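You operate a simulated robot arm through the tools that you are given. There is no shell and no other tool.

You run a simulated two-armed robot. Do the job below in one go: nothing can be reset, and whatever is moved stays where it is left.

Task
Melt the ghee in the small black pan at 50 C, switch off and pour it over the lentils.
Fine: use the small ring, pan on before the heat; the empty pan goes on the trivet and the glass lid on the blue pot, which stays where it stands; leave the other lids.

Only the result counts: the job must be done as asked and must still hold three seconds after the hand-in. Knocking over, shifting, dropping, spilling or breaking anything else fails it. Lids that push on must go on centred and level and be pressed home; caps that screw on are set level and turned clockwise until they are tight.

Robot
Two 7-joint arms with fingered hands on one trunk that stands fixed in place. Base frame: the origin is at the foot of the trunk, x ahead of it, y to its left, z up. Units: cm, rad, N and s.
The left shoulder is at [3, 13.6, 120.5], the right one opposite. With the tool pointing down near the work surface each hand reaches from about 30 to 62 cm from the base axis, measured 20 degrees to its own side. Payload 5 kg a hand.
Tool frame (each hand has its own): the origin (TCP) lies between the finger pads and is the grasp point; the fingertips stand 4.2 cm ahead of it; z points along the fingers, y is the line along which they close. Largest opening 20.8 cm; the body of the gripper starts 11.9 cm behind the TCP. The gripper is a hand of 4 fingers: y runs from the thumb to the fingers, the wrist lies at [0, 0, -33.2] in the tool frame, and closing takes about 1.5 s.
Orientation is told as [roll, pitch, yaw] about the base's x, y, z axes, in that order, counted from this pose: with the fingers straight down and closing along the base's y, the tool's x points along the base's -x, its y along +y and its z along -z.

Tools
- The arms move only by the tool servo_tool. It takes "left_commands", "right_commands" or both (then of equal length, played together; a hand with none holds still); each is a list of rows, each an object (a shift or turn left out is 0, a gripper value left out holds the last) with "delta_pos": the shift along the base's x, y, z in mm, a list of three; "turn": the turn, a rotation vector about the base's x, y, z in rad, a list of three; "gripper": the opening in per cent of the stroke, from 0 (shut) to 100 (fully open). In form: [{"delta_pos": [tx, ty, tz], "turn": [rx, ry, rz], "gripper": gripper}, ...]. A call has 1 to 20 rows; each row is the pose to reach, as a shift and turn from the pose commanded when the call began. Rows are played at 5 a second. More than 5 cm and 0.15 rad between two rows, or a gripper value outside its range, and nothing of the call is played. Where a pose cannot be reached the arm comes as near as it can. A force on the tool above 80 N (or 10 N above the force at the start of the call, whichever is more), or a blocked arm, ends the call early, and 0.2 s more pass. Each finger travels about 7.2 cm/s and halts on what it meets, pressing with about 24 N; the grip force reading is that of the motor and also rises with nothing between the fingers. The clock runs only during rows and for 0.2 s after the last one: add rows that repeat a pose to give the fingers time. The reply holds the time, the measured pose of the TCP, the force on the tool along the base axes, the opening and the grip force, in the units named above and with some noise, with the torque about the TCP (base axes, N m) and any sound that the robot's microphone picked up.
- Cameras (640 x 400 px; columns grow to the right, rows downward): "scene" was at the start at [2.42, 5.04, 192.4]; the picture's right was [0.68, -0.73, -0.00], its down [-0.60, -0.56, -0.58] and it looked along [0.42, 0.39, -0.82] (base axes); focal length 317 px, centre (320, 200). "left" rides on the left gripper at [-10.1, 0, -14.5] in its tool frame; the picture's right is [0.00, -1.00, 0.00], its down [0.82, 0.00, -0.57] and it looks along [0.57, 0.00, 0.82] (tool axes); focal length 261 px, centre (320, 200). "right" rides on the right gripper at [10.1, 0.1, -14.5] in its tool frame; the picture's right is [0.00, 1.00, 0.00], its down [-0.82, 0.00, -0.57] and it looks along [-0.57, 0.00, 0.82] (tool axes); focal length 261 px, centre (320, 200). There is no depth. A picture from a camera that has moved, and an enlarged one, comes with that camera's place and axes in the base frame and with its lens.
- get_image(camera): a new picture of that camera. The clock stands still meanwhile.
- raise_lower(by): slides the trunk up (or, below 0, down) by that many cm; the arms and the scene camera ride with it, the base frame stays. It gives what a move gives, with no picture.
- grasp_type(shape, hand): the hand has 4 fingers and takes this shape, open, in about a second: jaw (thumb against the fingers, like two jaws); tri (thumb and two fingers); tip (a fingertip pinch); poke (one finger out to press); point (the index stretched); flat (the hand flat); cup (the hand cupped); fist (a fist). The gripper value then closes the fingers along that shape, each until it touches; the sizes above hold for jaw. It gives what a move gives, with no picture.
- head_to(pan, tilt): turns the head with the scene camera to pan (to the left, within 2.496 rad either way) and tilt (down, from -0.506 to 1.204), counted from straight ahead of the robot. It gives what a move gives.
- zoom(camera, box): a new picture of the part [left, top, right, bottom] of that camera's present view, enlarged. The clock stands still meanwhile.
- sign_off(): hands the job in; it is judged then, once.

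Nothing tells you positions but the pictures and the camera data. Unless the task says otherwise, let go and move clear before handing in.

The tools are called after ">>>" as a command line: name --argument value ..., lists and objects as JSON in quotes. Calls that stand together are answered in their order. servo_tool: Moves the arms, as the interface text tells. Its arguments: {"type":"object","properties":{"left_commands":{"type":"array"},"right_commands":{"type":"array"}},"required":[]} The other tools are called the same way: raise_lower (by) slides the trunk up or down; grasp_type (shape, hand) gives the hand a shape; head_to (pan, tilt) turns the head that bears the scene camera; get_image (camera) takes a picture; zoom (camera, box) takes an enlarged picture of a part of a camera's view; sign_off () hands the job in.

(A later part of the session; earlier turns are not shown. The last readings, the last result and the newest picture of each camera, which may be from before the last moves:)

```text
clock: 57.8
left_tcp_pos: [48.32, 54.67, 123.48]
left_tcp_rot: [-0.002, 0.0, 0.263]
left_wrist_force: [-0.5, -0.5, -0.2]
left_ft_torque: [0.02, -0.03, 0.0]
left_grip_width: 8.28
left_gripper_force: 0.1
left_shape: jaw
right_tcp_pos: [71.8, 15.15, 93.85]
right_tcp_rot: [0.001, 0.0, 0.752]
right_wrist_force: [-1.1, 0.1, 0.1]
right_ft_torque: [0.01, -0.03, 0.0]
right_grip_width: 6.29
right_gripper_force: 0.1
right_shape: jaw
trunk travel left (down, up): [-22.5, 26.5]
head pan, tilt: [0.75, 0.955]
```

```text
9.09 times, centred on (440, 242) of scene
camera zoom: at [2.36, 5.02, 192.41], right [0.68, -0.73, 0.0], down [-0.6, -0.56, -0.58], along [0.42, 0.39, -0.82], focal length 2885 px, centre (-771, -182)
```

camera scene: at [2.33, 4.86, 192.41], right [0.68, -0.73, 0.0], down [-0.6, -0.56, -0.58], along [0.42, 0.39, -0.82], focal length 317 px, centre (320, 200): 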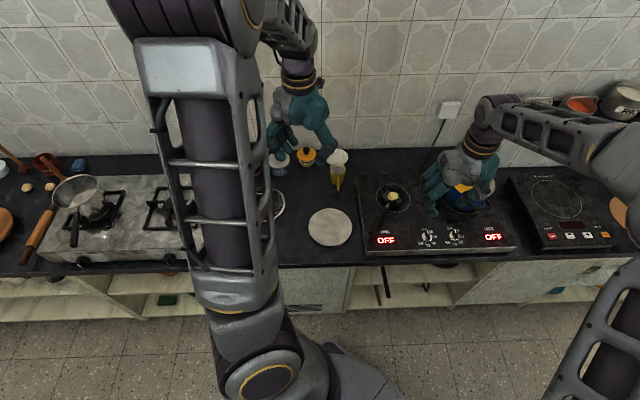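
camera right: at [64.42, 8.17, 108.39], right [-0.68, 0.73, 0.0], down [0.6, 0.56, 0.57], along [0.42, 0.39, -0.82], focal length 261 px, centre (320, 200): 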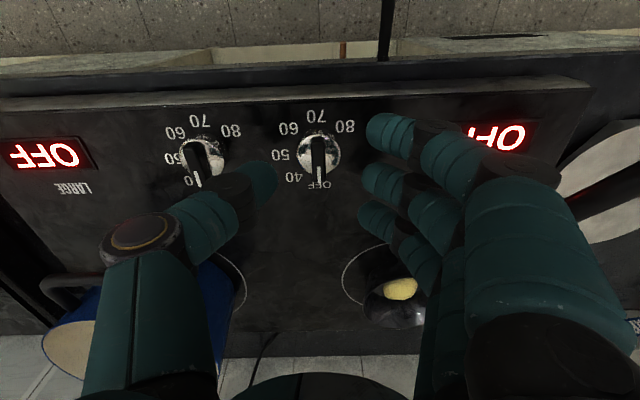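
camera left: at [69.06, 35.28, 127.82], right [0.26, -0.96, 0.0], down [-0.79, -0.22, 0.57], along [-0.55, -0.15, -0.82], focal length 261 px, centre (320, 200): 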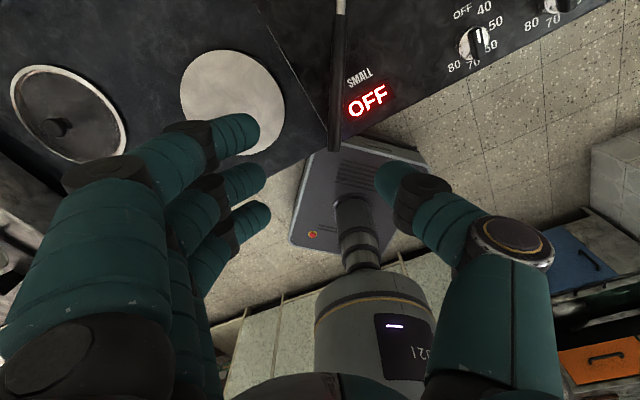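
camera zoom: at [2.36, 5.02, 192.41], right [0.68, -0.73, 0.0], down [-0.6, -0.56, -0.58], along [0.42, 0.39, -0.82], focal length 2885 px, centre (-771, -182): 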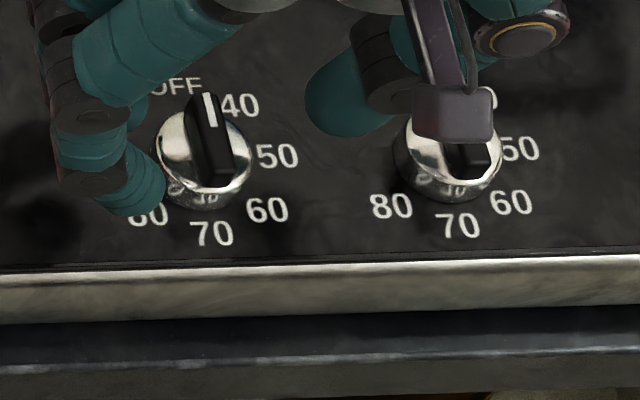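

The dial marks are 45° apart (50 is a quarter turn clockwise). I nudge 3 mm for centring, lower until the fingertips are just above the hob, then pinch the bar.

>>> servo_tool --right_commands '[{"delta_pos": [-1, -3, -12]}, {"delta_pos": [-1, -3, -24]}, {"delta_pos": [-1, -3, -32]}, {"delta_pos": [-1, -3, -32]}]'

>>> get_image --camera "right"

>>> zoom --camera "scene" --box '[405, 220, 475, 264]'

```text
clock: 58.8
left_tcp_pos: [48.22, 54.63, 123.43]
left_tcp_rot: [0.0, -0.001, 0.264]
left_wrist_force: [0.4, -0.3, 0.0]
left_ft_torque: [0.03, 0.03, 0.01]
left_grip_width: 8.27
left_gripper_force: 0.0
left_shape: jaw
right_tcp_pos: [71.69, 14.72, 90.73]
right_tcp_rot: [0.0, 0.0, 0.753]
right_wrist_force: [-0.5, -1.4, -0.4]
right_ft_torque: [0.03, 0.02, 0.0]
right_grip_width: 6.27
right_gripper_force: 0.1
right_shape: jaw
trunk travel left (down, up): [-22.5, 26.5]
head pan, tilt: [0.75, 0.955]
```

```text
taken
camera right: at [64.36, 7.84, 105.19], right [-0.68, 0.73, 0.0], down [0.6, 0.56, 0.57], along [0.42, 0.39, -0.82], focal length 261 px, centre (320, 200)
```

right: 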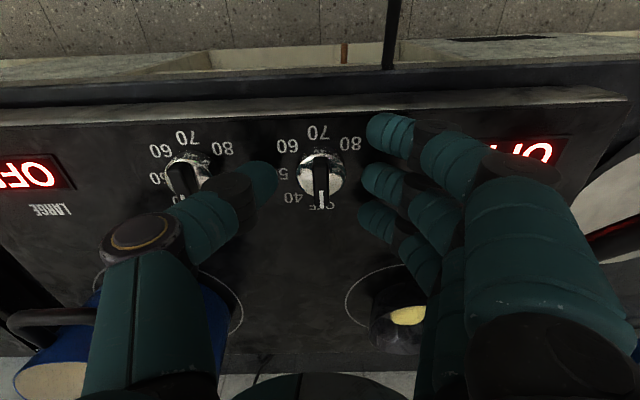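

```text
9.09 times, centred on (440, 242) of scene
camera zoom: at [2.41, 5.05, 192.4], right [0.68, -0.73, 0.0], down [-0.6, -0.56, -0.58], along [0.42, 0.39, -0.82], focal length 2885 px, centre (-771, -182)
```

zoom: 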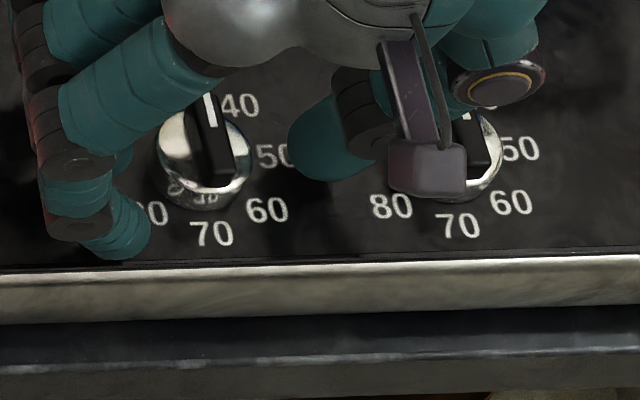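

Centred. I lower 4 mm more and close the fingers on the bar.

>>> servo_tool --right_commands '[{"delta_pos": [0, 0, -4]}, {"delta_pos": [0, 0, -4], "gripper": 20}, {"delta_pos": [0, 0, -4], "gripper": 12}, {"delta_pos": [0, 0, -4], "gripper": 6}, {"delta_pos": [0, 0, -4], "gripper": 3}, {"delta_pos": [0, 0, -4], "gripper": 0}, {"delta_pos": [0, 0, -4], "gripper": 0}, {"delta_pos": [0, 0, -4], "gripper": 0}]'

>>> zoom --camera "right" --box '[200, 90, 440, 250]'

>>> zoom --camera "scene" --box '[360, 170, 510, 270]'

```text
clock: 60.6
left_tcp_pos: [48.33, 54.58, 123.46]
left_tcp_rot: [0.0, 0.002, 0.261]
left_wrist_force: [1.2, 0.3, 1.4]
left_ft_torque: [-0.03, 0.01, -0.03]
left_grip_width: 8.27
left_gripper_force: 0.0
left_shape: jaw
right_tcp_pos: [71.93, 14.65, 90.27]
right_tcp_rot: [0.0, -0.002, 0.749]
right_wrist_force: [7.6, -8.4, -0.8]
right_ft_torque: [-0.13, -0.15, -0.02]
right_grip_width: 1.61
right_gripper_force: 24.0
right_shape: jaw
trunk travel left (down, up): [-22.5, 26.5]
head pan, tilt: [0.75, 0.955]
```

```text
2.50 times, centred on (320, 170) of right
camera zoom: at [64.48, 7.73, 104.75], right [-0.68, 0.74, 0.0], down [0.6, 0.56, 0.57], along [0.42, 0.39, -0.82], focal length 652 px, centre (320, 275)
```

zoom: 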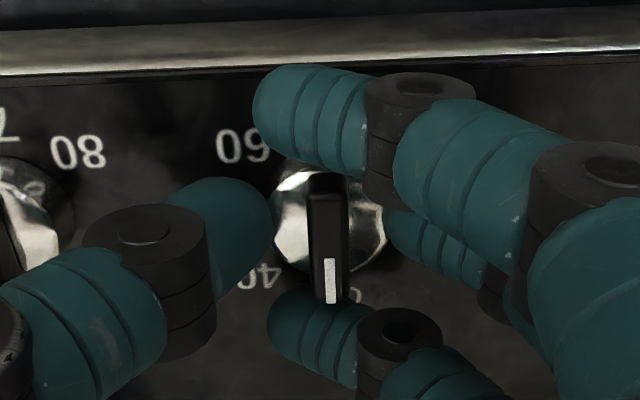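

```text
4.00 times, centred on (435, 220) of scene
camera zoom: at [2.51, 4.97, 192.4], right [0.68, -0.73, 0.0], down [-0.6, -0.56, -0.58], along [0.42, 0.39, -0.82], focal length 1270 px, centre (-140, 120)
```

zoom: 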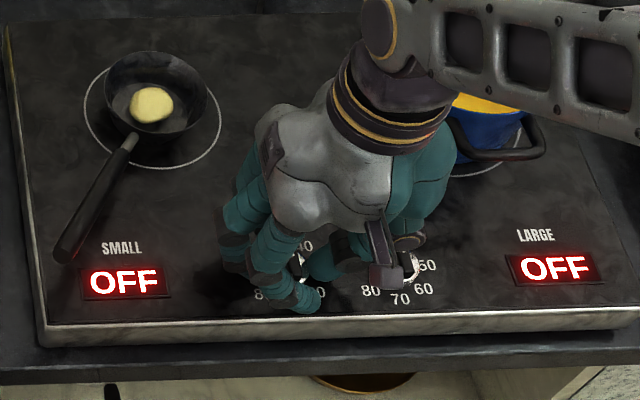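

The fingertips are too low: they press on the knob's round skirt, not the bar. I open, rise about 1.2 cm so the tips take the bar itself, and close again.

>>> servo_tool --right_commands '[{"gripper": 15}, {"gripper": 30}, {"gripper": 30}, {"delta_pos": [0, 0, 6], "gripper": 30}, {"delta_pos": [0, 0, 12], "gripper": 30}, {"delta_pos": [0, 0, 12], "gripper": 20}, {"delta_pos": [0, 0, 12], "gripper": 12}, {"delta_pos": [0, 0, 12], "gripper": 6}, {"delta_pos": [0, 0, 12], "gripper": 0}, {"delta_pos": [0, 0, 12], "gripper": 0}, {"delta_pos": [0, 0, 12], "gripper": 0}]'

>>> zoom --camera "right" --box '[200, 90, 440, 250]'

```text
clock: 63.0
left_tcp_pos: [48.24, 54.68, 123.55]
left_tcp_rot: [0.0, 0.0, 0.265]
left_wrist_force: [-0.3, -0.1, -0.2]
left_ft_torque: [-0.02, 0.02, -0.01]
left_grip_width: 8.3
left_gripper_force: 0.1
left_shape: jaw
right_tcp_pos: [71.82, 14.57, 91.49]
right_tcp_rot: [0.0, -0.002, 0.75]
right_wrist_force: [1.7, -1.6, 9.2]
right_ft_torque: [0.34, 0.25, 0.01]
right_grip_width: 0.48
right_gripper_force: 23.5
right_shape: jaw
trunk travel left (down, up): [-22.5, 26.5]
head pan, tilt: [0.75, 0.955]
```

```text
2.50 times, centred on (320, 170) of right
camera zoom: at [64.42, 7.81, 106.03], right [-0.68, 0.73, 0.0], down [0.6, 0.56, 0.57], along [0.42, 0.39, -0.82], focal length 652 px, centre (320, 275)
```

zoom: 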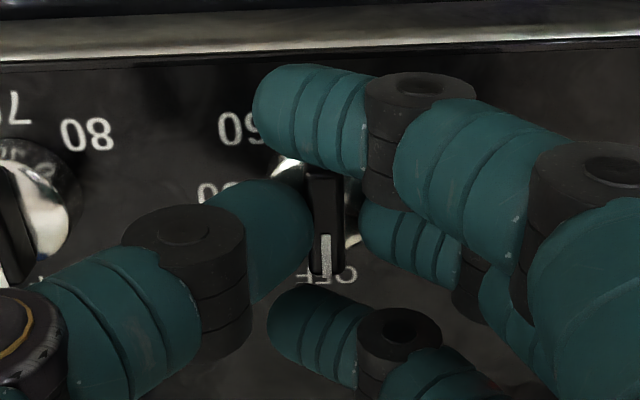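

Nearly: a fingertip rests on the skirt (9 N up). I open, rise 5 mm more and pinch again.

>>> servo_tool --right_commands '[{"gripper": 12}, {"gripper": 20}, {"delta_pos": [0, 0, 5], "gripper": 20}, {"delta_pos": [0, 0, 5], "gripper": 20}, {"delta_pos": [0, 0, 5], "gripper": 12}, {"delta_pos": [0, 0, 5], "gripper": 6}, {"delta_pos": [0, 0, 5], "gripper": 0}, {"delta_pos": [0, 0, 5], "gripper": 0}, {"delta_pos": [0, 0, 5], "gripper": 0}]'

>>> zoom --camera "right" --box '[200, 90, 440, 250]'

```text
clock: 65.0
left_tcp_pos: [48.33, 54.68, 123.53]
left_tcp_rot: [0.0, 0.0, 0.262]
left_wrist_force: [0.3, -0.2, -0.4]
left_ft_torque: [-0.03, -0.01, -0.01]
left_grip_width: 8.26
left_gripper_force: 0.1
left_shape: jaw
right_tcp_pos: [71.92, 14.52, 91.97]
right_tcp_rot: [-0.001, 0.001, 0.749]
right_wrist_force: [5.2, -3.9, -1.1]
right_ft_torque: [0.06, -0.01, -0.03]
right_grip_width: 0.0
right_gripper_force: 23.8
right_shape: jaw
trunk travel left (down, up): [-22.5, 26.5]
head pan, tilt: [0.75, 0.955]
```

```text
2.50 times, centred on (320, 170) of right
camera zoom: at [64.48, 7.74, 106.45], right [-0.68, 0.74, 0.0], down [0.6, 0.56, 0.57], along [0.42, 0.39, -0.82], focal length 652 px, centre (320, 275)
```

zoom: 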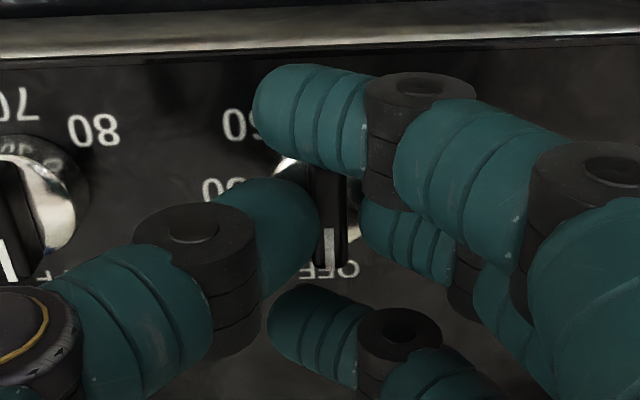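

Thumb and middle finger now hold the bar. I turn clockwise about 45° as a first step and check the dial and display.

>>> servo_tool --right_commands '[{"turn": [0, 0, -0.1]}, {"turn": [0, 0, -0.2]}, {"turn": [0, 0, -0.3]}, {"turn": [0, 0, -0.4]}, {"turn": [0, 0, -0.5]}, {"turn": [0, 0, -0.6]}, {"turn": [0, 0, -0.7]}, {"turn": [0, 0, -0.8]}, {"turn": [0, 0, -0.8]}]'

>>> zoom --camera "right" --box '[200, 90, 440, 250]'

>>> zoom --camera "scene" --box '[360, 170, 510, 270]'

```text
clock: 67.0
left_tcp_pos: [48.2, 54.65, 123.51]
left_tcp_rot: [-0.001, 0.0, 0.265]
left_wrist_force: [-0.6, -0.1, 0.6]
left_ft_torque: [-0.01, 0.02, -0.02]
left_grip_width: 8.28
left_gripper_force: 0.1
left_shape: jaw
right_tcp_pos: [71.7, 14.63, 92.09]
right_tcp_rot: [-0.001, 0.001, -0.051]
right_wrist_force: [-6.0, -13.9, -1.0]
right_ft_torque: [-0.31, 0.21, 0.03]
right_grip_width: 0.03
right_gripper_force: 23.6
right_shape: jaw
trunk travel left (down, up): [-22.5, 26.5]
head pan, tilt: [0.75, 0.955]
```

```text
2.50 times, centred on (320, 170) of right
camera zoom: at [61.66, 15.17, 106.47], right [0.06, 1.0, 0.0], down [0.82, -0.05, 0.57], along [0.57, -0.03, -0.82], focal length 652 px, centre (320, 275)
```

zoom: 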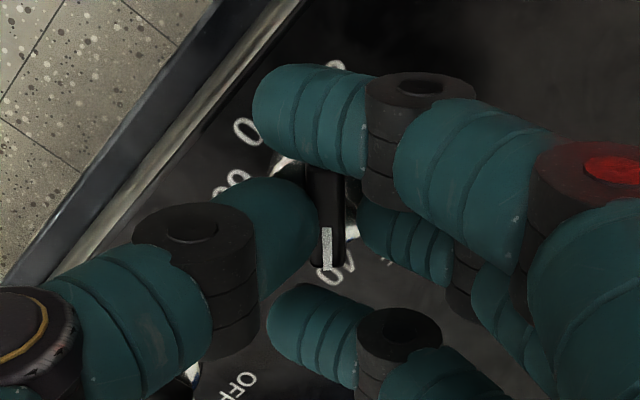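

```text
4.00 times, centred on (435, 220) of scene
camera zoom: at [2.38, 4.91, 192.4], right [0.68, -0.73, 0.0], down [-0.6, -0.56, -0.58], along [0.42, 0.39, -0.82], focal length 1270 px, centre (-140, 120)
```

zoom: 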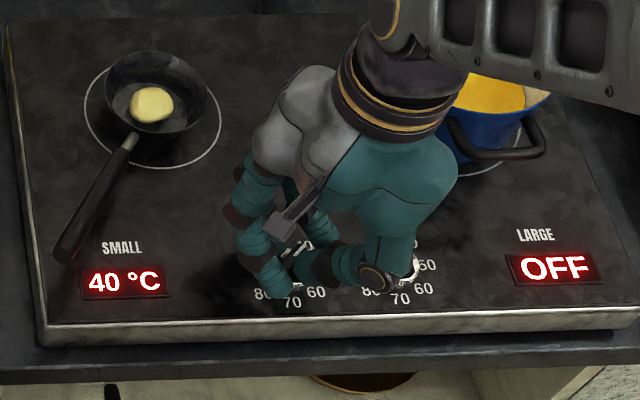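

The SMALL display now reads 40 °C, so this is the right knob and it follows the hand. I turn another 45° to 50.

>>> servo_tool --right_commands '[{"turn": [0, 0, -0.1]}, {"turn": [0, 0, -0.2]}, {"turn": [0, 0, -0.3]}, {"turn": [0, 0, -0.4]}, {"turn": [0, 0, -0.5]}, {"turn": [0, 0, -0.6]}, {"turn": [0, 0, -0.7]}, {"turn": [0, 0, -0.78]}, {"turn": [0, 0, -0.78]}]'

>>> zoom --camera "right" --box '[200, 90, 440, 250]'

>>> zoom --camera "scene" --box '[360, 170, 510, 270]'

```text
clock: 69.0
left_tcp_pos: [48.17, 54.58, 123.45]
left_tcp_rot: [0.0, 0.0, 0.264]
left_wrist_force: [-0.8, -0.3, 0.5]
left_ft_torque: [0.0, 0.0, -0.01]
left_grip_width: 8.28
left_gripper_force: 0.0
left_shape: jaw
right_tcp_pos: [71.75, 14.76, 92.02]
right_tcp_rot: [0.001, -0.001, -0.832]
right_wrist_force: [-15.5, -4.0, -1.5]
right_ft_torque: [-0.09, 0.41, 0.0]
right_grip_width: 0.01
right_gripper_force: 23.6
right_shape: jaw
trunk travel left (down, up): [-22.5, 26.5]
head pan, tilt: [0.75, 0.955]
```

```text
2.50 times, centred on (320, 170) of right
camera zoom: at [64.9, 22.22, 106.51], right [0.74, 0.67, 0.0], down [0.55, -0.61, 0.57], along [0.38, -0.42, -0.82], focal length 652 px, centre (320, 275)
```

zoom: 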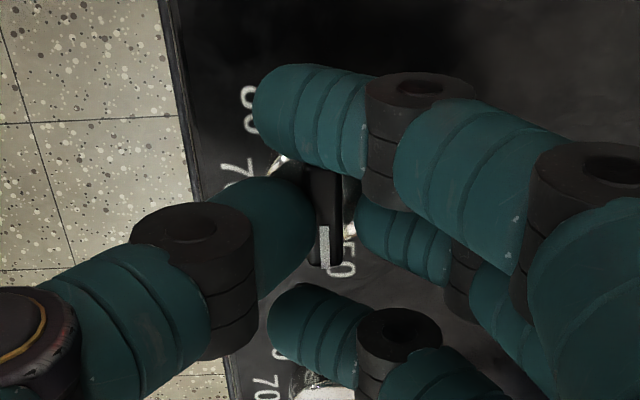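

```text
4.00 times, centred on (435, 220) of scene
camera zoom: at [2.29, 5.01, 192.4], right [0.68, -0.73, 0.0], down [-0.6, -0.56, -0.58], along [0.42, 0.39, -0.82], focal length 1270 px, centre (-140, 120)
```

zoom: 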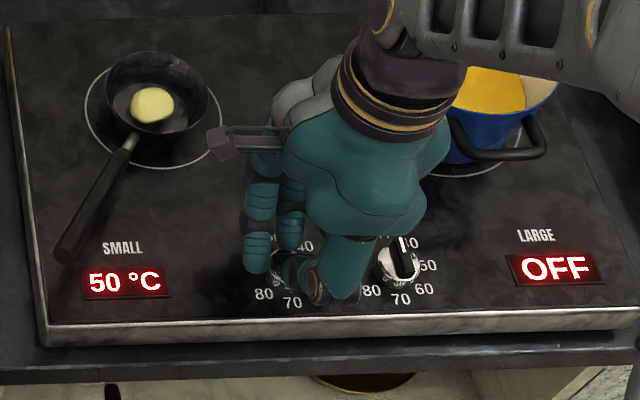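

The SMALL display reads 50 °C; the LARGE one stays OFF. I keep hold of the knob and wait for the ghee to melt.

>>> servo_tool --right_commands '[{}, {}, {}, {}, {}, {}, {}, {}, {}, {}, {}, {}, {}, {}, {}, {}, {}, {}, {}, {}]'

>>> zoom --camera "scene" --box '[360, 170, 510, 270]'

```text
clock: 73.2
left_tcp_pos: [48.19, 54.69, 123.49]
left_tcp_rot: [-0.001, -0.001, 0.264]
left_wrist_force: [-0.7, 0.1, -1.4]
left_ft_torque: [-0.02, -0.01, -0.01]
left_grip_width: 8.27
left_gripper_force: 0.0
left_shape: jaw
right_tcp_pos: [71.57, 14.54, 91.99]
right_tcp_rot: [-0.001, -0.001, -0.829]
right_wrist_force: [-17.9, 1.7, -1.6]
right_ft_torque: [0.15, 0.46, 0.02]
right_grip_width: 0.0
right_gripper_force: 23.9
right_shape: jaw
trunk travel left (down, up): [-22.5, 26.5]
head pan, tilt: [0.75, 0.955]
```

```text
4.00 times, centred on (435, 220) of scene
camera zoom: at [2.27, 5.06, 192.4], right [0.68, -0.73, 0.0], down [-0.6, -0.56, -0.58], along [0.42, 0.39, -0.82], focal length 1270 px, centre (-140, 120)
```

zoom: 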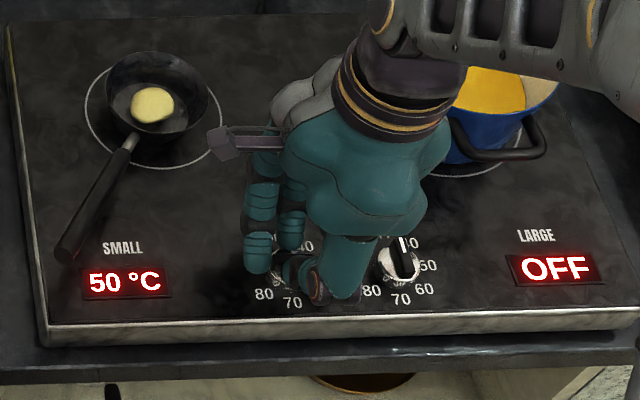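

Side force on the knob creeps up, so I open the fingers gently around it and keep waiting.

>>> servo_tool --right_commands '[{"gripper": 3}, {"gripper": 6}, {"gripper": 10}, {"gripper": 15}, {"gripper": 20}, {"gripper": 20}, {}, {}, {}, {}, {}, {}, {}, {}, {}, {}, {}, {}, {}, {}]'

>>> zoom --camera "scene" --box '[360, 170, 510, 270]'

>>> zoom --camera "right" --box '[200, 90, 440, 250]'

```text
clock: 77.4
left_tcp_pos: [48.3, 54.8, 123.51]
left_tcp_rot: [0.001, 0.0, 0.264]
left_wrist_force: [0.1, 0.2, -0.2]
left_ft_torque: [-0.01, 0.0, -0.03]
left_grip_width: 8.27
left_gripper_force: 0.0
left_shape: jaw
right_tcp_pos: [71.73, 14.62, 92.04]
right_tcp_rot: [-0.001, 0.0, -0.828]
right_wrist_force: [0.2, 0.2, -0.7]
right_ft_torque: [0.0, 0.03, -0.02]
right_grip_width: 4.08
right_gripper_force: 0.1
right_shape: jaw
trunk travel left (down, up): [-22.5, 26.5]
head pan, tilt: [0.75, 0.955]
```

```text
4.00 times, centred on (435, 220) of scene
camera zoom: at [2.42, 5.05, 192.4], right [0.68, -0.73, 0.0], down [-0.6, -0.56, -0.58], along [0.42, 0.39, -0.82], focal length 1270 px, centre (-140, 120)
```

zoom: 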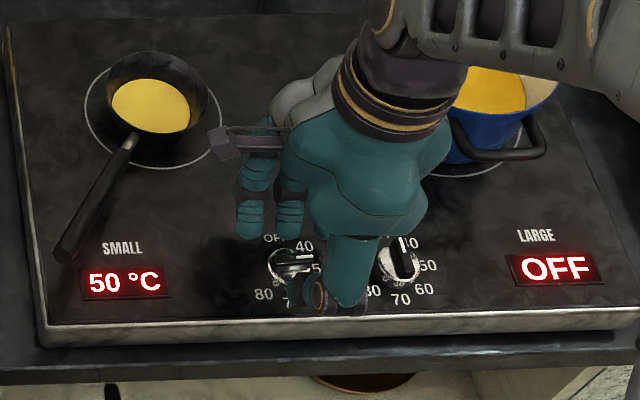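

```text
2.50 times, centred on (320, 170) of right
camera zoom: at [65.01, 22.18, 106.47], right [0.74, 0.67, 0.0], down [0.55, -0.61, 0.57], along [0.38, -0.42, -0.82], focal length 652 px, centre (320, 275)
```

zoom: 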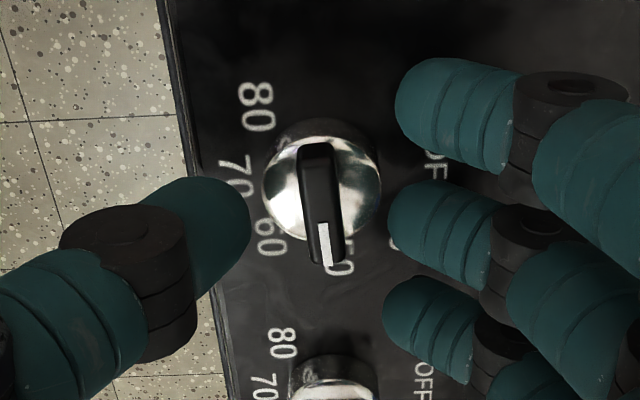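

The ghee now looks liquid. I zoom in to confirm, then grip the knob again to switch off.

>>> zoom --camera "scene" --box '[375, 175, 420, 215]'

>>> servo_tool --right_commands '[{"gripper": 12}, {"gripper": 6}, {"gripper": 3}, {"gripper": 0}, {"gripper": 0}, {"gripper": 0}, {"gripper": 0}]'

>>> zoom --camera "right" --box '[200, 90, 440, 250]'

```text
10.00 times, centred on (398, 195) of scene
camera zoom: at [2.42, 5.05, 192.4], right [0.68, -0.73, 0.0], down [-0.6, -0.56, -0.58], along [0.42, 0.39, -0.82], focal length 3174 px, centre (-455, 250)
```

zoom: 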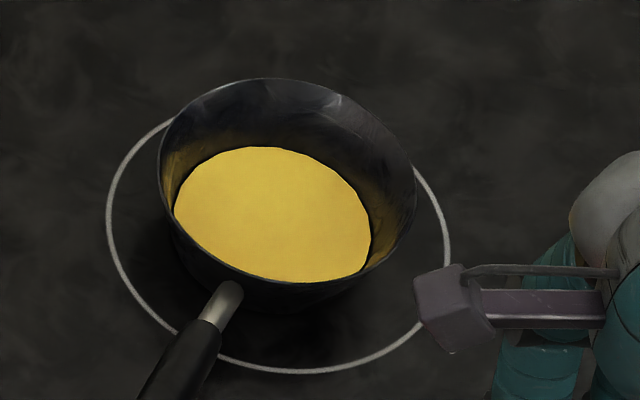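

```text
clock: 79.0
left_tcp_pos: [48.28, 54.61, 123.5]
left_tcp_rot: [0.001, 0.0, 0.265]
left_wrist_force: [-0.5, -0.2, -0.4]
left_ft_torque: [0.02, 0.07, -0.01]
left_grip_width: 8.29
left_gripper_force: 0.1
left_shape: jaw
right_tcp_pos: [71.64, 14.63, 91.99]
right_tcp_rot: [0.002, 0.0, -0.829]
right_wrist_force: [-5.5, -5.7, 2.4]
right_ft_torque: [-0.12, 0.16, 0.0]
right_grip_width: 0.0
right_gripper_force: 24.0
right_shape: jaw
trunk travel left (down, up): [-22.5, 26.5]
head pan, tilt: [0.75, 0.955]
```

```text
2.50 times, centred on (320, 170) of right
camera zoom: at [64.94, 22.1, 106.46], right [0.74, 0.67, 0.0], down [0.55, -0.61, 0.57], along [0.38, -0.42, -0.82], focal length 652 px, centre (320, 275)
```

zoom: 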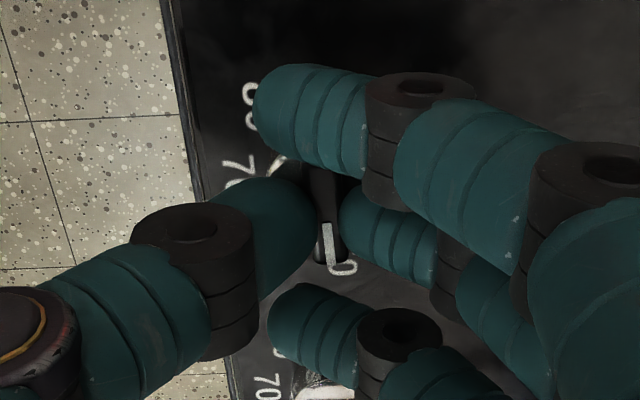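

The ghee is fully melted. I turn the knob back counter-clockwise to OFF.

>>> servo_tool --right_commands '[{"turn": [0, 0, 0.1]}, {"turn": [0, 0, 0.2]}, {"turn": [0, 0, 0.3]}, {"turn": [0, 0, 0.4]}, {"turn": [0, 0, 0.5]}, {"turn": [0, 0, 0.6]}, {"turn": [0, 0, 0.7]}, {"turn": [0, 0, 0.8]}, {"turn": [0, 0, 0.9]}, {"turn": [0, 0, 1.0]}, {"turn": [0, 0, 1.1]}, {"turn": [0, 0, 1.2]}, {"turn": [0, 0, 1.3]}, {"turn": [0, 0, 1.4]}, {"turn": [0, 0, 1.5]}, {"turn": [0, 0, 1.58]}, {"turn": [0, 0, 1.58]}]'

>>> zoom --camera "scene" --box '[360, 170, 510, 270]'

>>> zoom --camera "right" --box '[200, 90, 440, 250]'

```text
clock: 82.6
left_tcp_pos: [48.22, 54.61, 123.54]
left_tcp_rot: [0.0, 0.001, 0.263]
left_wrist_force: [-0.7, 0.8, -0.3]
left_ft_torque: [0.0, 0.02, -0.02]
left_grip_width: 8.27
left_gripper_force: 0.1
left_shape: jaw
right_tcp_pos: [71.87, 14.68, 91.88]
right_tcp_rot: [0.001, -0.002, 0.751]
right_wrist_force: [12.4, -2.3, 4.2]
right_ft_torque: [-0.07, -0.36, -0.06]
right_grip_width: 0.0
right_gripper_force: 24.1
right_shape: jaw
trunk travel left (down, up): [-22.5, 26.5]
head pan, tilt: [0.75, 0.955]
```

```text
4.00 times, centred on (435, 220) of scene
camera zoom: at [2.51, 5.02, 192.4], right [0.68, -0.73, 0.0], down [-0.6, -0.56, -0.58], along [0.42, 0.39, -0.82], focal length 1270 px, centre (-140, 120)
```

zoom: 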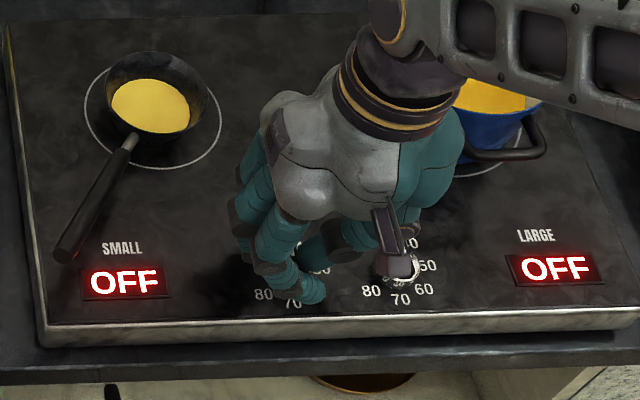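

```text
2.50 times, centred on (320, 170) of right
camera zoom: at [64.51, 7.85, 106.46], right [-0.68, 0.73, 0.0], down [0.6, 0.56, 0.57], along [0.42, 0.39, -0.82], focal length 652 px, centre (320, 275)
```

zoom: 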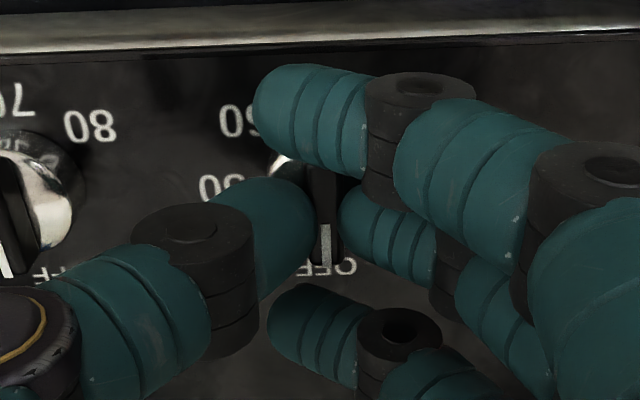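

SMALL reads OFF again. I open the right hand, lift it off the knob and withdraw it to the right.

>>> servo_tool --right_commands '[{"gripper": 3}, {"gripper": 6}, {"gripper": 12}, {"gripper": 20}, {"gripper": 30}, {"gripper": 30}, {"delta_pos": [0, 0, 20]}, {"delta_pos": [0, 0, 60]}, {"delta_pos": [0, 0, 110]}, {"delta_pos": [0, 0, 160]}, {"delta_pos": [-15, -35, 200]}, {"delta_pos": [-35, -80, 240]}, {"delta_pos": [-55, -125, 270]}, {"delta_pos": [-80, -165, 290]}, {"delta_pos": [-110, -205, 300]}, {"delta_pos": [-140, -245, 300]}, {"delta_pos": [-170, -285, 300]}, {"delta_pos": [-200, -325, 300]}, {"delta_pos": [-220, -350, 300]}, {"delta_pos": [-220, -350, 300]}]'

>>> zoom --camera "scene" --box '[340, 160, 520, 270]'

>>> get_image --camera "scene"

```text
refused: row 11 steps farther than a row can; nothing moved
```

```text
3.56 times, centred on (430, 215) of scene
camera zoom: at [2.51, 5.02, 192.4], right [0.68, -0.73, 0.0], down [-0.6, -0.56, -0.58], along [0.42, 0.39, -0.82], focal length 1128 px, centre (-71, 147)
```

zoom: 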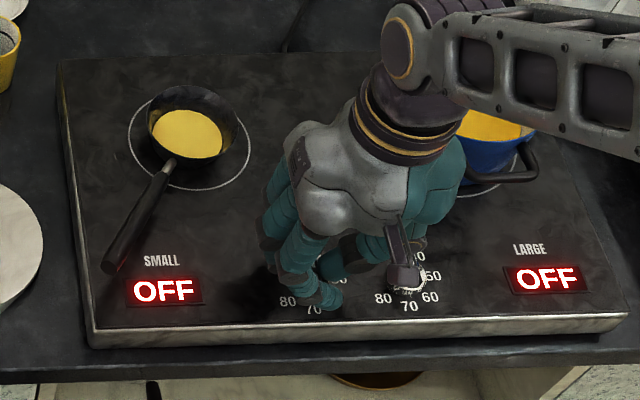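

```text
taken
camera scene: at [2.51, 5.02, 192.4], right [0.68, -0.73, 0.0], down [-0.6, -0.56, -0.58], along [0.42, 0.39, -0.82], focal length 317 px, centre (320, 200)
```

scene: 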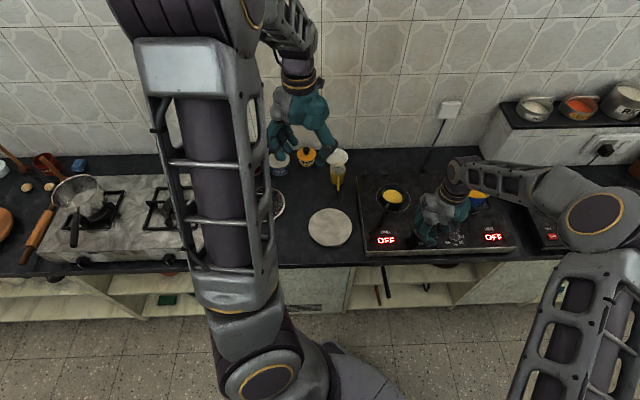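

The row spacing was too large in one place, so nothing moved; display still OFF. I repeat with smaller steps.

>>> servo_tool --right_commands '[{"gripper": 3}, {"gripper": 6}, {"gripper": 12}, {"gripper": 20}, {"gripper": 30}, {"gripper": 30}, {"delta_pos": [0, 0, 20]}, {"delta_pos": [0, 0, 55]}, {"delta_pos": [0, 0, 95]}, {"delta_pos": [0, 0, 135]}, {"delta_pos": [-10, -25, 165]}, {"delta_pos": [-25, -60, 190]}, {"delta_pos": [-40, -95, 210]}, {"delta_pos": [-55, -135, 225]}, {"delta_pos": [-75, -175, 235]}, {"delta_pos": [-95, -215, 240]}, {"delta_pos": [-115, -255, 240]}, {"delta_pos": [-140, -295, 240]}, {"delta_pos": [-165, -330, 240]}, {"delta_pos": [-165, -330, 240]}]'

>>> zoom --camera "scene" --box '[340, 160, 520, 270]'

>>> get_image --camera "scene"

```text
clock: 86.8
left_tcp_pos: [48.35, 54.76, 123.38]
left_tcp_rot: [0.0, 0.004, 0.263]
left_wrist_force: [0.8, 0.1, -1.0]
left_ft_torque: [-0.06, 0.08, 0.0]
left_grip_width: 8.27
left_gripper_force: 0.0
left_shape: jaw
right_tcp_pos: [55.31, -18.27, 115.93]
right_tcp_rot: [0.0, -0.001, 0.749]
right_wrist_force: [1.1, 0.4, 0.6]
right_ft_torque: [-0.05, 0.06, -0.02]
right_grip_width: 6.2
right_gripper_force: 0.0
right_shape: jaw
trunk travel left (down, up): [-22.5, 26.5]
head pan, tilt: [0.75, 0.955]
```

```text
3.56 times, centred on (430, 215) of scene
camera zoom: at [2.55, 5.16, 192.39], right [0.68, -0.73, 0.0], down [-0.6, -0.56, -0.58], along [0.42, 0.39, -0.82], focal length 1128 px, centre (-71, 147)
```

zoom: 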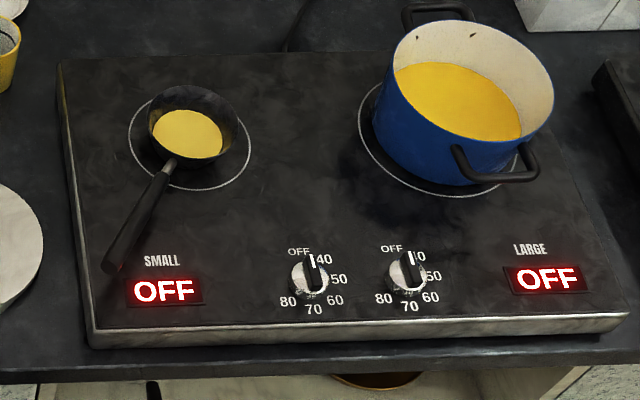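

```text
taken
camera scene: at [2.55, 5.16, 192.39], right [0.68, -0.73, 0.0], down [-0.6, -0.56, -0.58], along [0.42, 0.39, -0.82], focal length 317 px, centre (320, 200)
```

scene: 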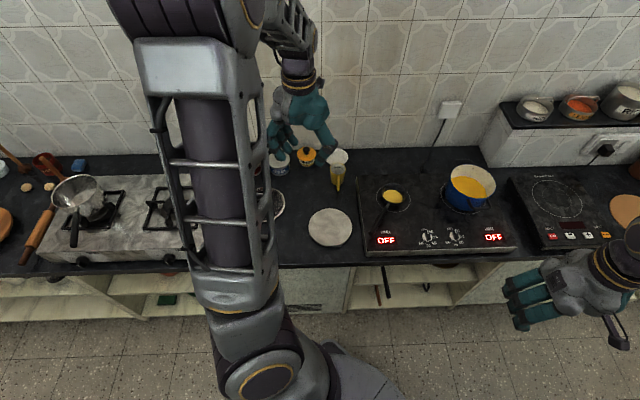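

Knobs at OFF, ghee melted, all in place. Before lifting the full pan I rehearse the pouring motion with the empty left hand: over to the pot side, yaw 30°, then roll left.

>>> servo_tool --left_commands '[{"delta_pos": [30, -30, 0], "turn": [0, 0, 0.02]}, {"delta_pos": [60, -60, 0], "turn": [0, 0, 0.04]}, {"delta_pos": [90, -90, 0], "turn": [0, 0, 0.06]}, {"delta_pos": [120, -120, 0], "turn": [0, 0, 0.08]}, {"delta_pos": [150, -150, 0], "turn": [0, 0, 0.1]}, {"delta_pos": [180, -180, 0], "turn": [0, 0, 0.12]}, {"delta_pos": [210, -210, 0], "turn": [0, 0, 0.14]}, {"delta_pos": [240, -240, 0], "turn": [0, 0, 0.16]}, {"delta_pos": [270, -270, 0], "turn": [0, 0, 0.18]}, {"delta_pos": [300, -300, 0], "turn": [0, 0, 0.2]}, {"delta_pos": [330, -330, 0], "turn": [0, 0, 0.22]}, {"delta_pos": [360, -360, 0], "turn": [0, 0, 0.24]}, {"delta_pos": [390, -390, 0], "turn": [0, 0, 0.26]}, {"delta_pos": [410, -420, -20], "turn": [0, 0, 0.26]}, {"delta_pos": [424, -438, -60], "turn": [0, 0, 0.26]}, {"delta_pos": [424, -438, -100], "turn": [0, 0, 0.26]}, {"delta_pos": [424, -438, -130], "turn": [0, 0, 0.26]}, {"delta_pos": [424, -438, -130], "turn": [0, 0, 0.26]}]'

>>> get_image --camera "left"

>>> get_image --camera "scene"

```text
clock: 90.6
left_tcp_pos: [90.52, 10.91, 110.54]
left_tcp_rot: [0.0, 0.0, 0.524]
left_wrist_force: [0.3, 0.8, 0.2]
left_ft_torque: [-0.02, -0.02, 0.01]
left_grip_width: 8.28
left_gripper_force: 0.1
left_shape: jaw
right_tcp_pos: [55.21, -18.23, 116.08]
right_tcp_rot: [-0.001, 0.0, 0.752]
right_wrist_force: [-0.5, -0.1, -0.4]
right_ft_torque: [-0.02, -0.04, -0.05]
right_grip_width: 6.17
right_gripper_force: 0.1
right_shape: jaw
trunk travel left (down, up): [-22.5, 26.5]
head pan, tilt: [0.75, 0.955]
```

```text
taken
camera left: at [99.3, 15.95, 124.94], right [0.5, -0.86, 0.0], down [-0.71, -0.41, 0.57], along [-0.49, -0.29, -0.82], focal length 261 px, centre (320, 200)
```

left: 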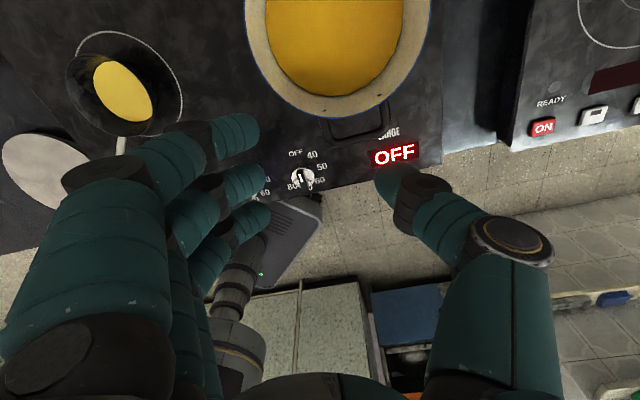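

```text
taken
camera scene: at [2.33, 5.03, 192.41], right [0.68, -0.73, 0.0], down [-0.6, -0.56, -0.58], along [0.42, 0.39, -0.82], focal length 317 px, centre (320, 200)
```

scene: 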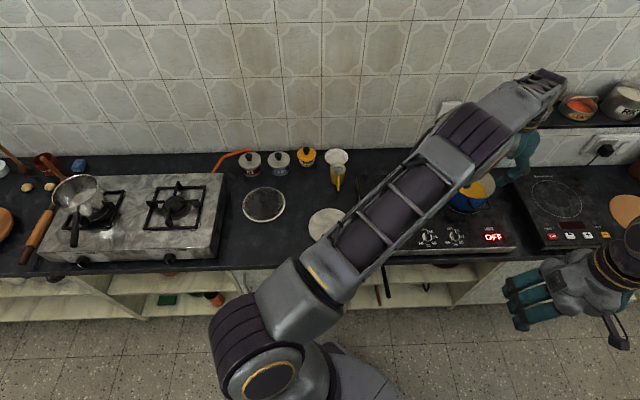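

The hand reaches the pouring place. Now I rehearse the roll (100° to the left) in the air.

>>> zoom --camera "left" --box '[220, 0, 460, 150]'

>>> servo_tool --left_commands '[{"turn": [-0.122, -0.07, 0]}, {"turn": [-0.244, -0.14, 0]}, {"turn": [-0.366, -0.21, 0]}, {"turn": [-0.488, -0.28, 0]}, {"turn": [-0.61, -0.35, 0]}, {"turn": [-0.732, -0.42, 0]}, {"turn": [-0.854, -0.49, 0]}, {"turn": [-0.976, -0.56, 0]}, {"turn": [-1.098, -0.63, 0]}, {"turn": [-1.22, -0.7, 0]}, {"turn": [-1.342, -0.77, 0]}, {"turn": [-1.464, -0.84, 0]}, {"turn": [-1.54, -0.885, 0]}, {"turn": [-1.54, -0.885, 0]}]'

>>> get_image --camera "left"

>>> get_image --camera "scene"

```text
2.67 times, centred on (340, 75) of left
camera zoom: at [99.3, 15.95, 124.94], right [0.5, -0.86, 0.0], down [-0.71, -0.41, 0.57], along [-0.49, -0.29, -0.82], focal length 695 px, centre (267, 533)
```

zoom: 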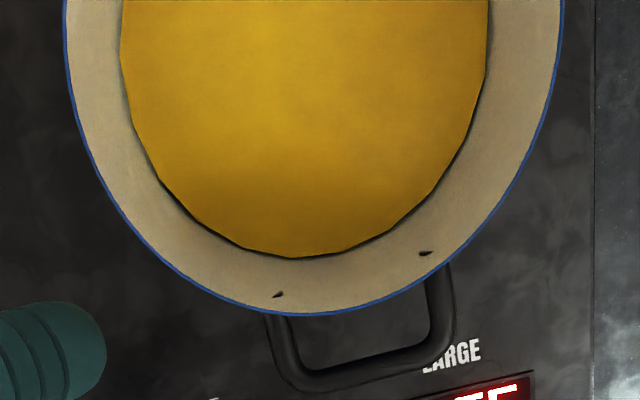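

```text
clock: 93.6
left_tcp_pos: [90.65, 10.88, 110.47]
left_tcp_rot: [-1.78, 0.001, 0.522]
left_wrist_force: [0.0, 0.1, 1.1]
left_ft_torque: [0.01, 0.0, 0.0]
left_grip_width: 8.28
left_gripper_force: 0.1
left_shape: jaw
right_tcp_pos: [55.28, -18.22, 115.93]
right_tcp_rot: [0.001, 0.0, 0.75]
right_wrist_force: [-0.1, -0.2, -0.7]
right_ft_torque: [0.01, -0.01, -0.02]
right_grip_width: 6.19
right_gripper_force: 0.0
right_shape: jaw
trunk travel left (down, up): [-22.5, 26.5]
head pan, tilt: [0.75, 0.955]
```

```text
taken
camera left: at [92.35, 28.21, 107.41], right [-0.1, 0.18, 0.98], down [-0.99, 0.08, -0.11], along [-0.1, -0.98, 0.17], focal length 261 px, centre (320, 200)
```

left: 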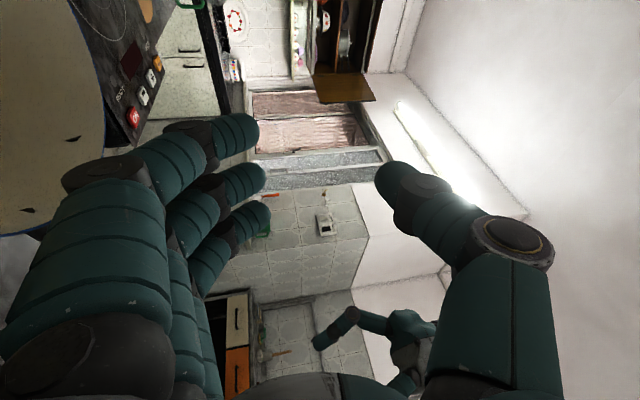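

```text
taken
camera scene: at [2.38, 5.03, 192.41], right [0.68, -0.73, 0.0], down [-0.6, -0.56, -0.58], along [0.42, 0.39, -0.82], focal length 317 px, centre (320, 200)
```

scene: 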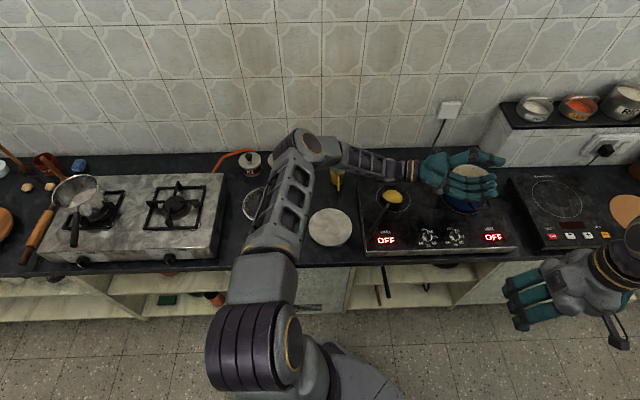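

The roll works. I unroll, then go back to the pan handle (same spot I released it: (68.2, 32.6), yaw 15°).

>>> servo_tool --left_commands '[{"turn": [0.12, 0.07, 0]}, {"turn": [0.242, 0.139, 0]}, {"turn": [0.364, 0.209, 0]}, {"turn": [0.486, 0.279, 0]}, {"turn": [0.608, 0.349, 0]}, {"turn": [0.73, 0.419, 0]}, {"turn": [0.852, 0.489, 0]}, {"turn": [0.974, 0.559, 0]}, {"turn": [1.096, 0.63, 0]}, {"turn": [1.218, 0.7, 0]}, {"turn": [1.34, 0.77, 0]}, {"turn": [1.462, 0.84, 0]}, {"turn": [1.54, 0.885, 0]}, {"turn": [1.54, 0.885, 0]}]'

>>> servo_tool --left_commands '[{"delta_pos": [-20, 15, 30], "turn": [0, 0, -0.03]}, {"delta_pos": [-45, 40, 40], "turn": [0, 0, -0.06]}, {"delta_pos": [-75, 75, 40], "turn": [0, 0, -0.1]}, {"delta_pos": [-105, 105, 40], "turn": [0, 0, -0.14]}, {"delta_pos": [-135, 135, 40], "turn": [0, 0, -0.18]}, {"delta_pos": [-165, 165, 40], "turn": [0, 0, -0.21]}, {"delta_pos": [-190, 190, 40], "turn": [0, 0, -0.24]}, {"delta_pos": [-210, 205, 40], "turn": [0, 0, -0.26]}, {"delta_pos": [-224, 217, 40], "turn": [0, 0, -0.26]}, {"delta_pos": [-224, 217, 40], "turn": [0, 0, -0.26]}]'

>>> get_image --camera "left"

```text
clock: 96.6
left_tcp_pos: [90.59, 10.89, 110.46]
left_tcp_rot: [0.002, 0.001, 0.523]
left_wrist_force: [-0.1, -0.6, 0.1]
left_ft_torque: [-0.02, -0.02, -0.02]
left_grip_width: 8.29
left_gripper_force: 0.0
left_shape: jaw
right_tcp_pos: [55.13, -18.33, 116.08]
right_tcp_rot: [0.0, 0.001, 0.75]
right_wrist_force: [0.0, 0.2, -1.1]
right_ft_torque: [-0.03, -0.04, -0.01]
right_grip_width: 6.2
right_gripper_force: 0.1
right_shape: jaw
trunk travel left (down, up): [-22.5, 26.5]
head pan, tilt: [0.75, 0.955]
```

```text
clock: 98.8
left_tcp_pos: [68.27, 32.55, 114.44]
left_tcp_rot: [0.0, -0.001, 0.261]
left_wrist_force: [0.6, -0.5, 0.0]
left_ft_torque: [0.06, 0.03, 0.02]
left_grip_width: 8.29
left_gripper_force: 0.0
left_shape: jaw
right_tcp_pos: [55.32, -18.3, 115.86]
right_tcp_rot: [0.0, 0.0, 0.75]
right_wrist_force: [-0.3, 0.3, -0.3]
right_ft_torque: [0.04, 0.0, 0.01]
right_grip_width: 6.19
right_gripper_force: 0.1
right_shape: jaw
trunk travel left (down, up): [-22.5, 26.5]
head pan, tilt: [0.75, 0.955]
```

```text
taken
camera left: at [78.03, 35.26, 128.94], right [0.26, -0.96, 0.0], down [-0.79, -0.22, 0.57], along [-0.55, -0.15, -0.82], focal length 261 px, centre (320, 200)
```

left: 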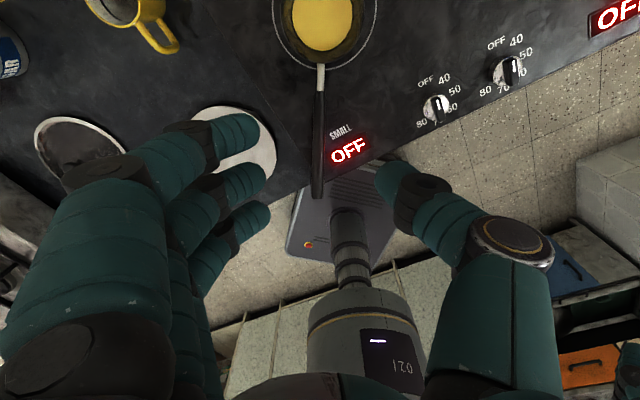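

Aligned with the handle. I descend to the gripping height (z 93.4).

>>> servo_tool --left_commands '[{"delta_pos": [0, 1, -40]}, {"delta_pos": [0, 1, -80]}, {"delta_pos": [0, 1, -120]}, {"delta_pos": [0, 1, -160]}, {"delta_pos": [0, 1, -190]}, {"delta_pos": [0, 1, -210]}, {"delta_pos": [0, 1, -210]}]'

>>> get_image --camera "left"

```text
clock: 100.4
left_tcp_pos: [68.33, 32.67, 93.44]
left_tcp_rot: [-0.001, -0.001, 0.264]
left_wrist_force: [-0.6, -0.2, 0.4]
left_ft_torque: [0.01, -0.05, 0.02]
left_grip_width: 8.29
left_gripper_force: 0.0
left_shape: jaw
right_tcp_pos: [55.15, -18.3, 115.93]
right_tcp_rot: [0.001, -0.001, 0.752]
right_wrist_force: [-0.5, -0.3, -1.1]
right_ft_torque: [0.02, -0.06, 0.0]
right_grip_width: 6.18
right_gripper_force: 0.0
right_shape: jaw
trunk travel left (down, up): [-22.5, 26.5]
head pan, tilt: [0.75, 0.955]
```

```text
taken
camera left: at [78.03, 35.35, 107.9], right [0.26, -0.96, 0.0], down [-0.79, -0.22, 0.57], along [-0.55, -0.15, -0.82], focal length 261 px, centre (320, 200)
```

left: 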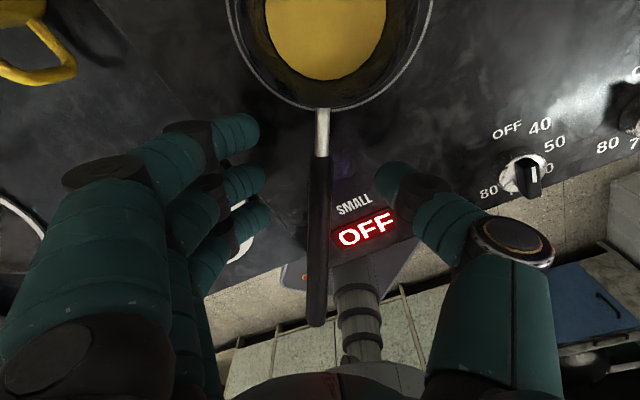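

Same relation as before. I close the hand and then lift slowly.

>>> servo_tool --left_commands '[{"gripper": 25}, {"gripper": 15}, {"gripper": 10}, {"gripper": 5}, {"gripper": 0}, {"gripper": 0}, {"gripper": 0}, {"gripper": 0}, {"gripper": 0}]'

>>> get_image --camera "left"

```text
clock: 102.4
left_tcp_pos: [68.36, 32.7, 93.41]
left_tcp_rot: [0.002, 0.0, 0.262]
left_wrist_force: [0.2, 0.7, 0.5]
left_ft_torque: [0.11, -0.1, 0.01]
left_grip_width: 1.23
left_gripper_force: 24.3
left_shape: jaw
right_tcp_pos: [55.24, -18.24, 116.1]
right_tcp_rot: [0.003, 0.001, 0.751]
right_wrist_force: [1.1, -0.1, -0.8]
right_ft_torque: [0.0, 0.01, -0.01]
right_grip_width: 6.17
right_gripper_force: 0.1
right_shape: jaw
trunk travel left (down, up): [-22.5, 26.5]
head pan, tilt: [0.75, 0.955]
```

```text
taken
camera left: at [78.08, 35.36, 107.88], right [0.26, -0.96, 0.0], down [-0.79, -0.22, 0.57], along [-0.55, -0.15, -0.82], focal length 261 px, centre (320, 200)
```

left: 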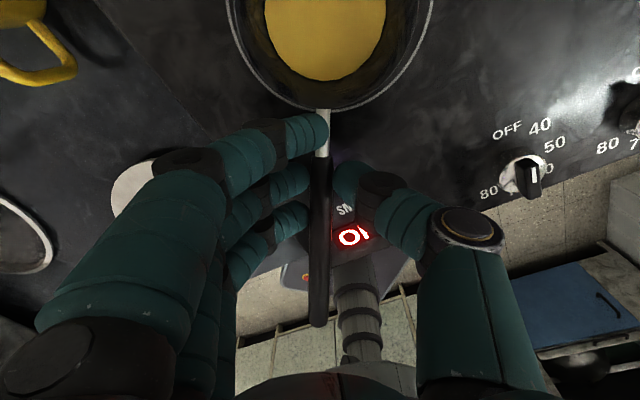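

Gripped. Slow lift of 2.5 cm, then check level.

>>> servo_tool --left_commands '[{"delta_pos": [0, 0, 3]}, {"delta_pos": [0, 0, 7]}, {"delta_pos": [0, 0, 12]}, {"delta_pos": [0, 0, 18]}, {"delta_pos": [0, 0, 25]}, {"delta_pos": [0, 0, 25]}]'

>>> get_image --camera "left"

```text
clock: 103.8
left_tcp_pos: [68.26, 32.67, 95.88]
left_tcp_rot: [0.001, -0.002, 0.261]
left_wrist_force: [-1.5, 0.2, -0.8]
left_ft_torque: [-0.02, 0.09, -0.04]
left_grip_width: 1.03
left_gripper_force: 24.0
left_shape: jaw
right_tcp_pos: [55.32, -18.33, 115.81]
right_tcp_rot: [0.002, 0.0, 0.751]
right_wrist_force: [0.8, -0.2, -0.8]
right_ft_torque: [0.01, -0.02, 0.01]
right_grip_width: 6.21
right_gripper_force: 0.0
right_shape: jaw
trunk travel left (down, up): [-22.5, 26.5]
head pan, tilt: [0.75, 0.955]
```

```text
taken
camera left: at [78.03, 35.33, 110.38], right [0.26, -0.96, 0.0], down [-0.79, -0.22, 0.57], along [-0.55, -0.15, -0.82], focal length 261 px, centre (320, 200)
```

left: 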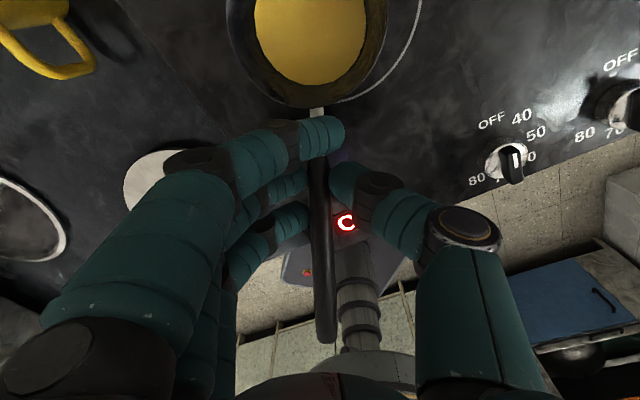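

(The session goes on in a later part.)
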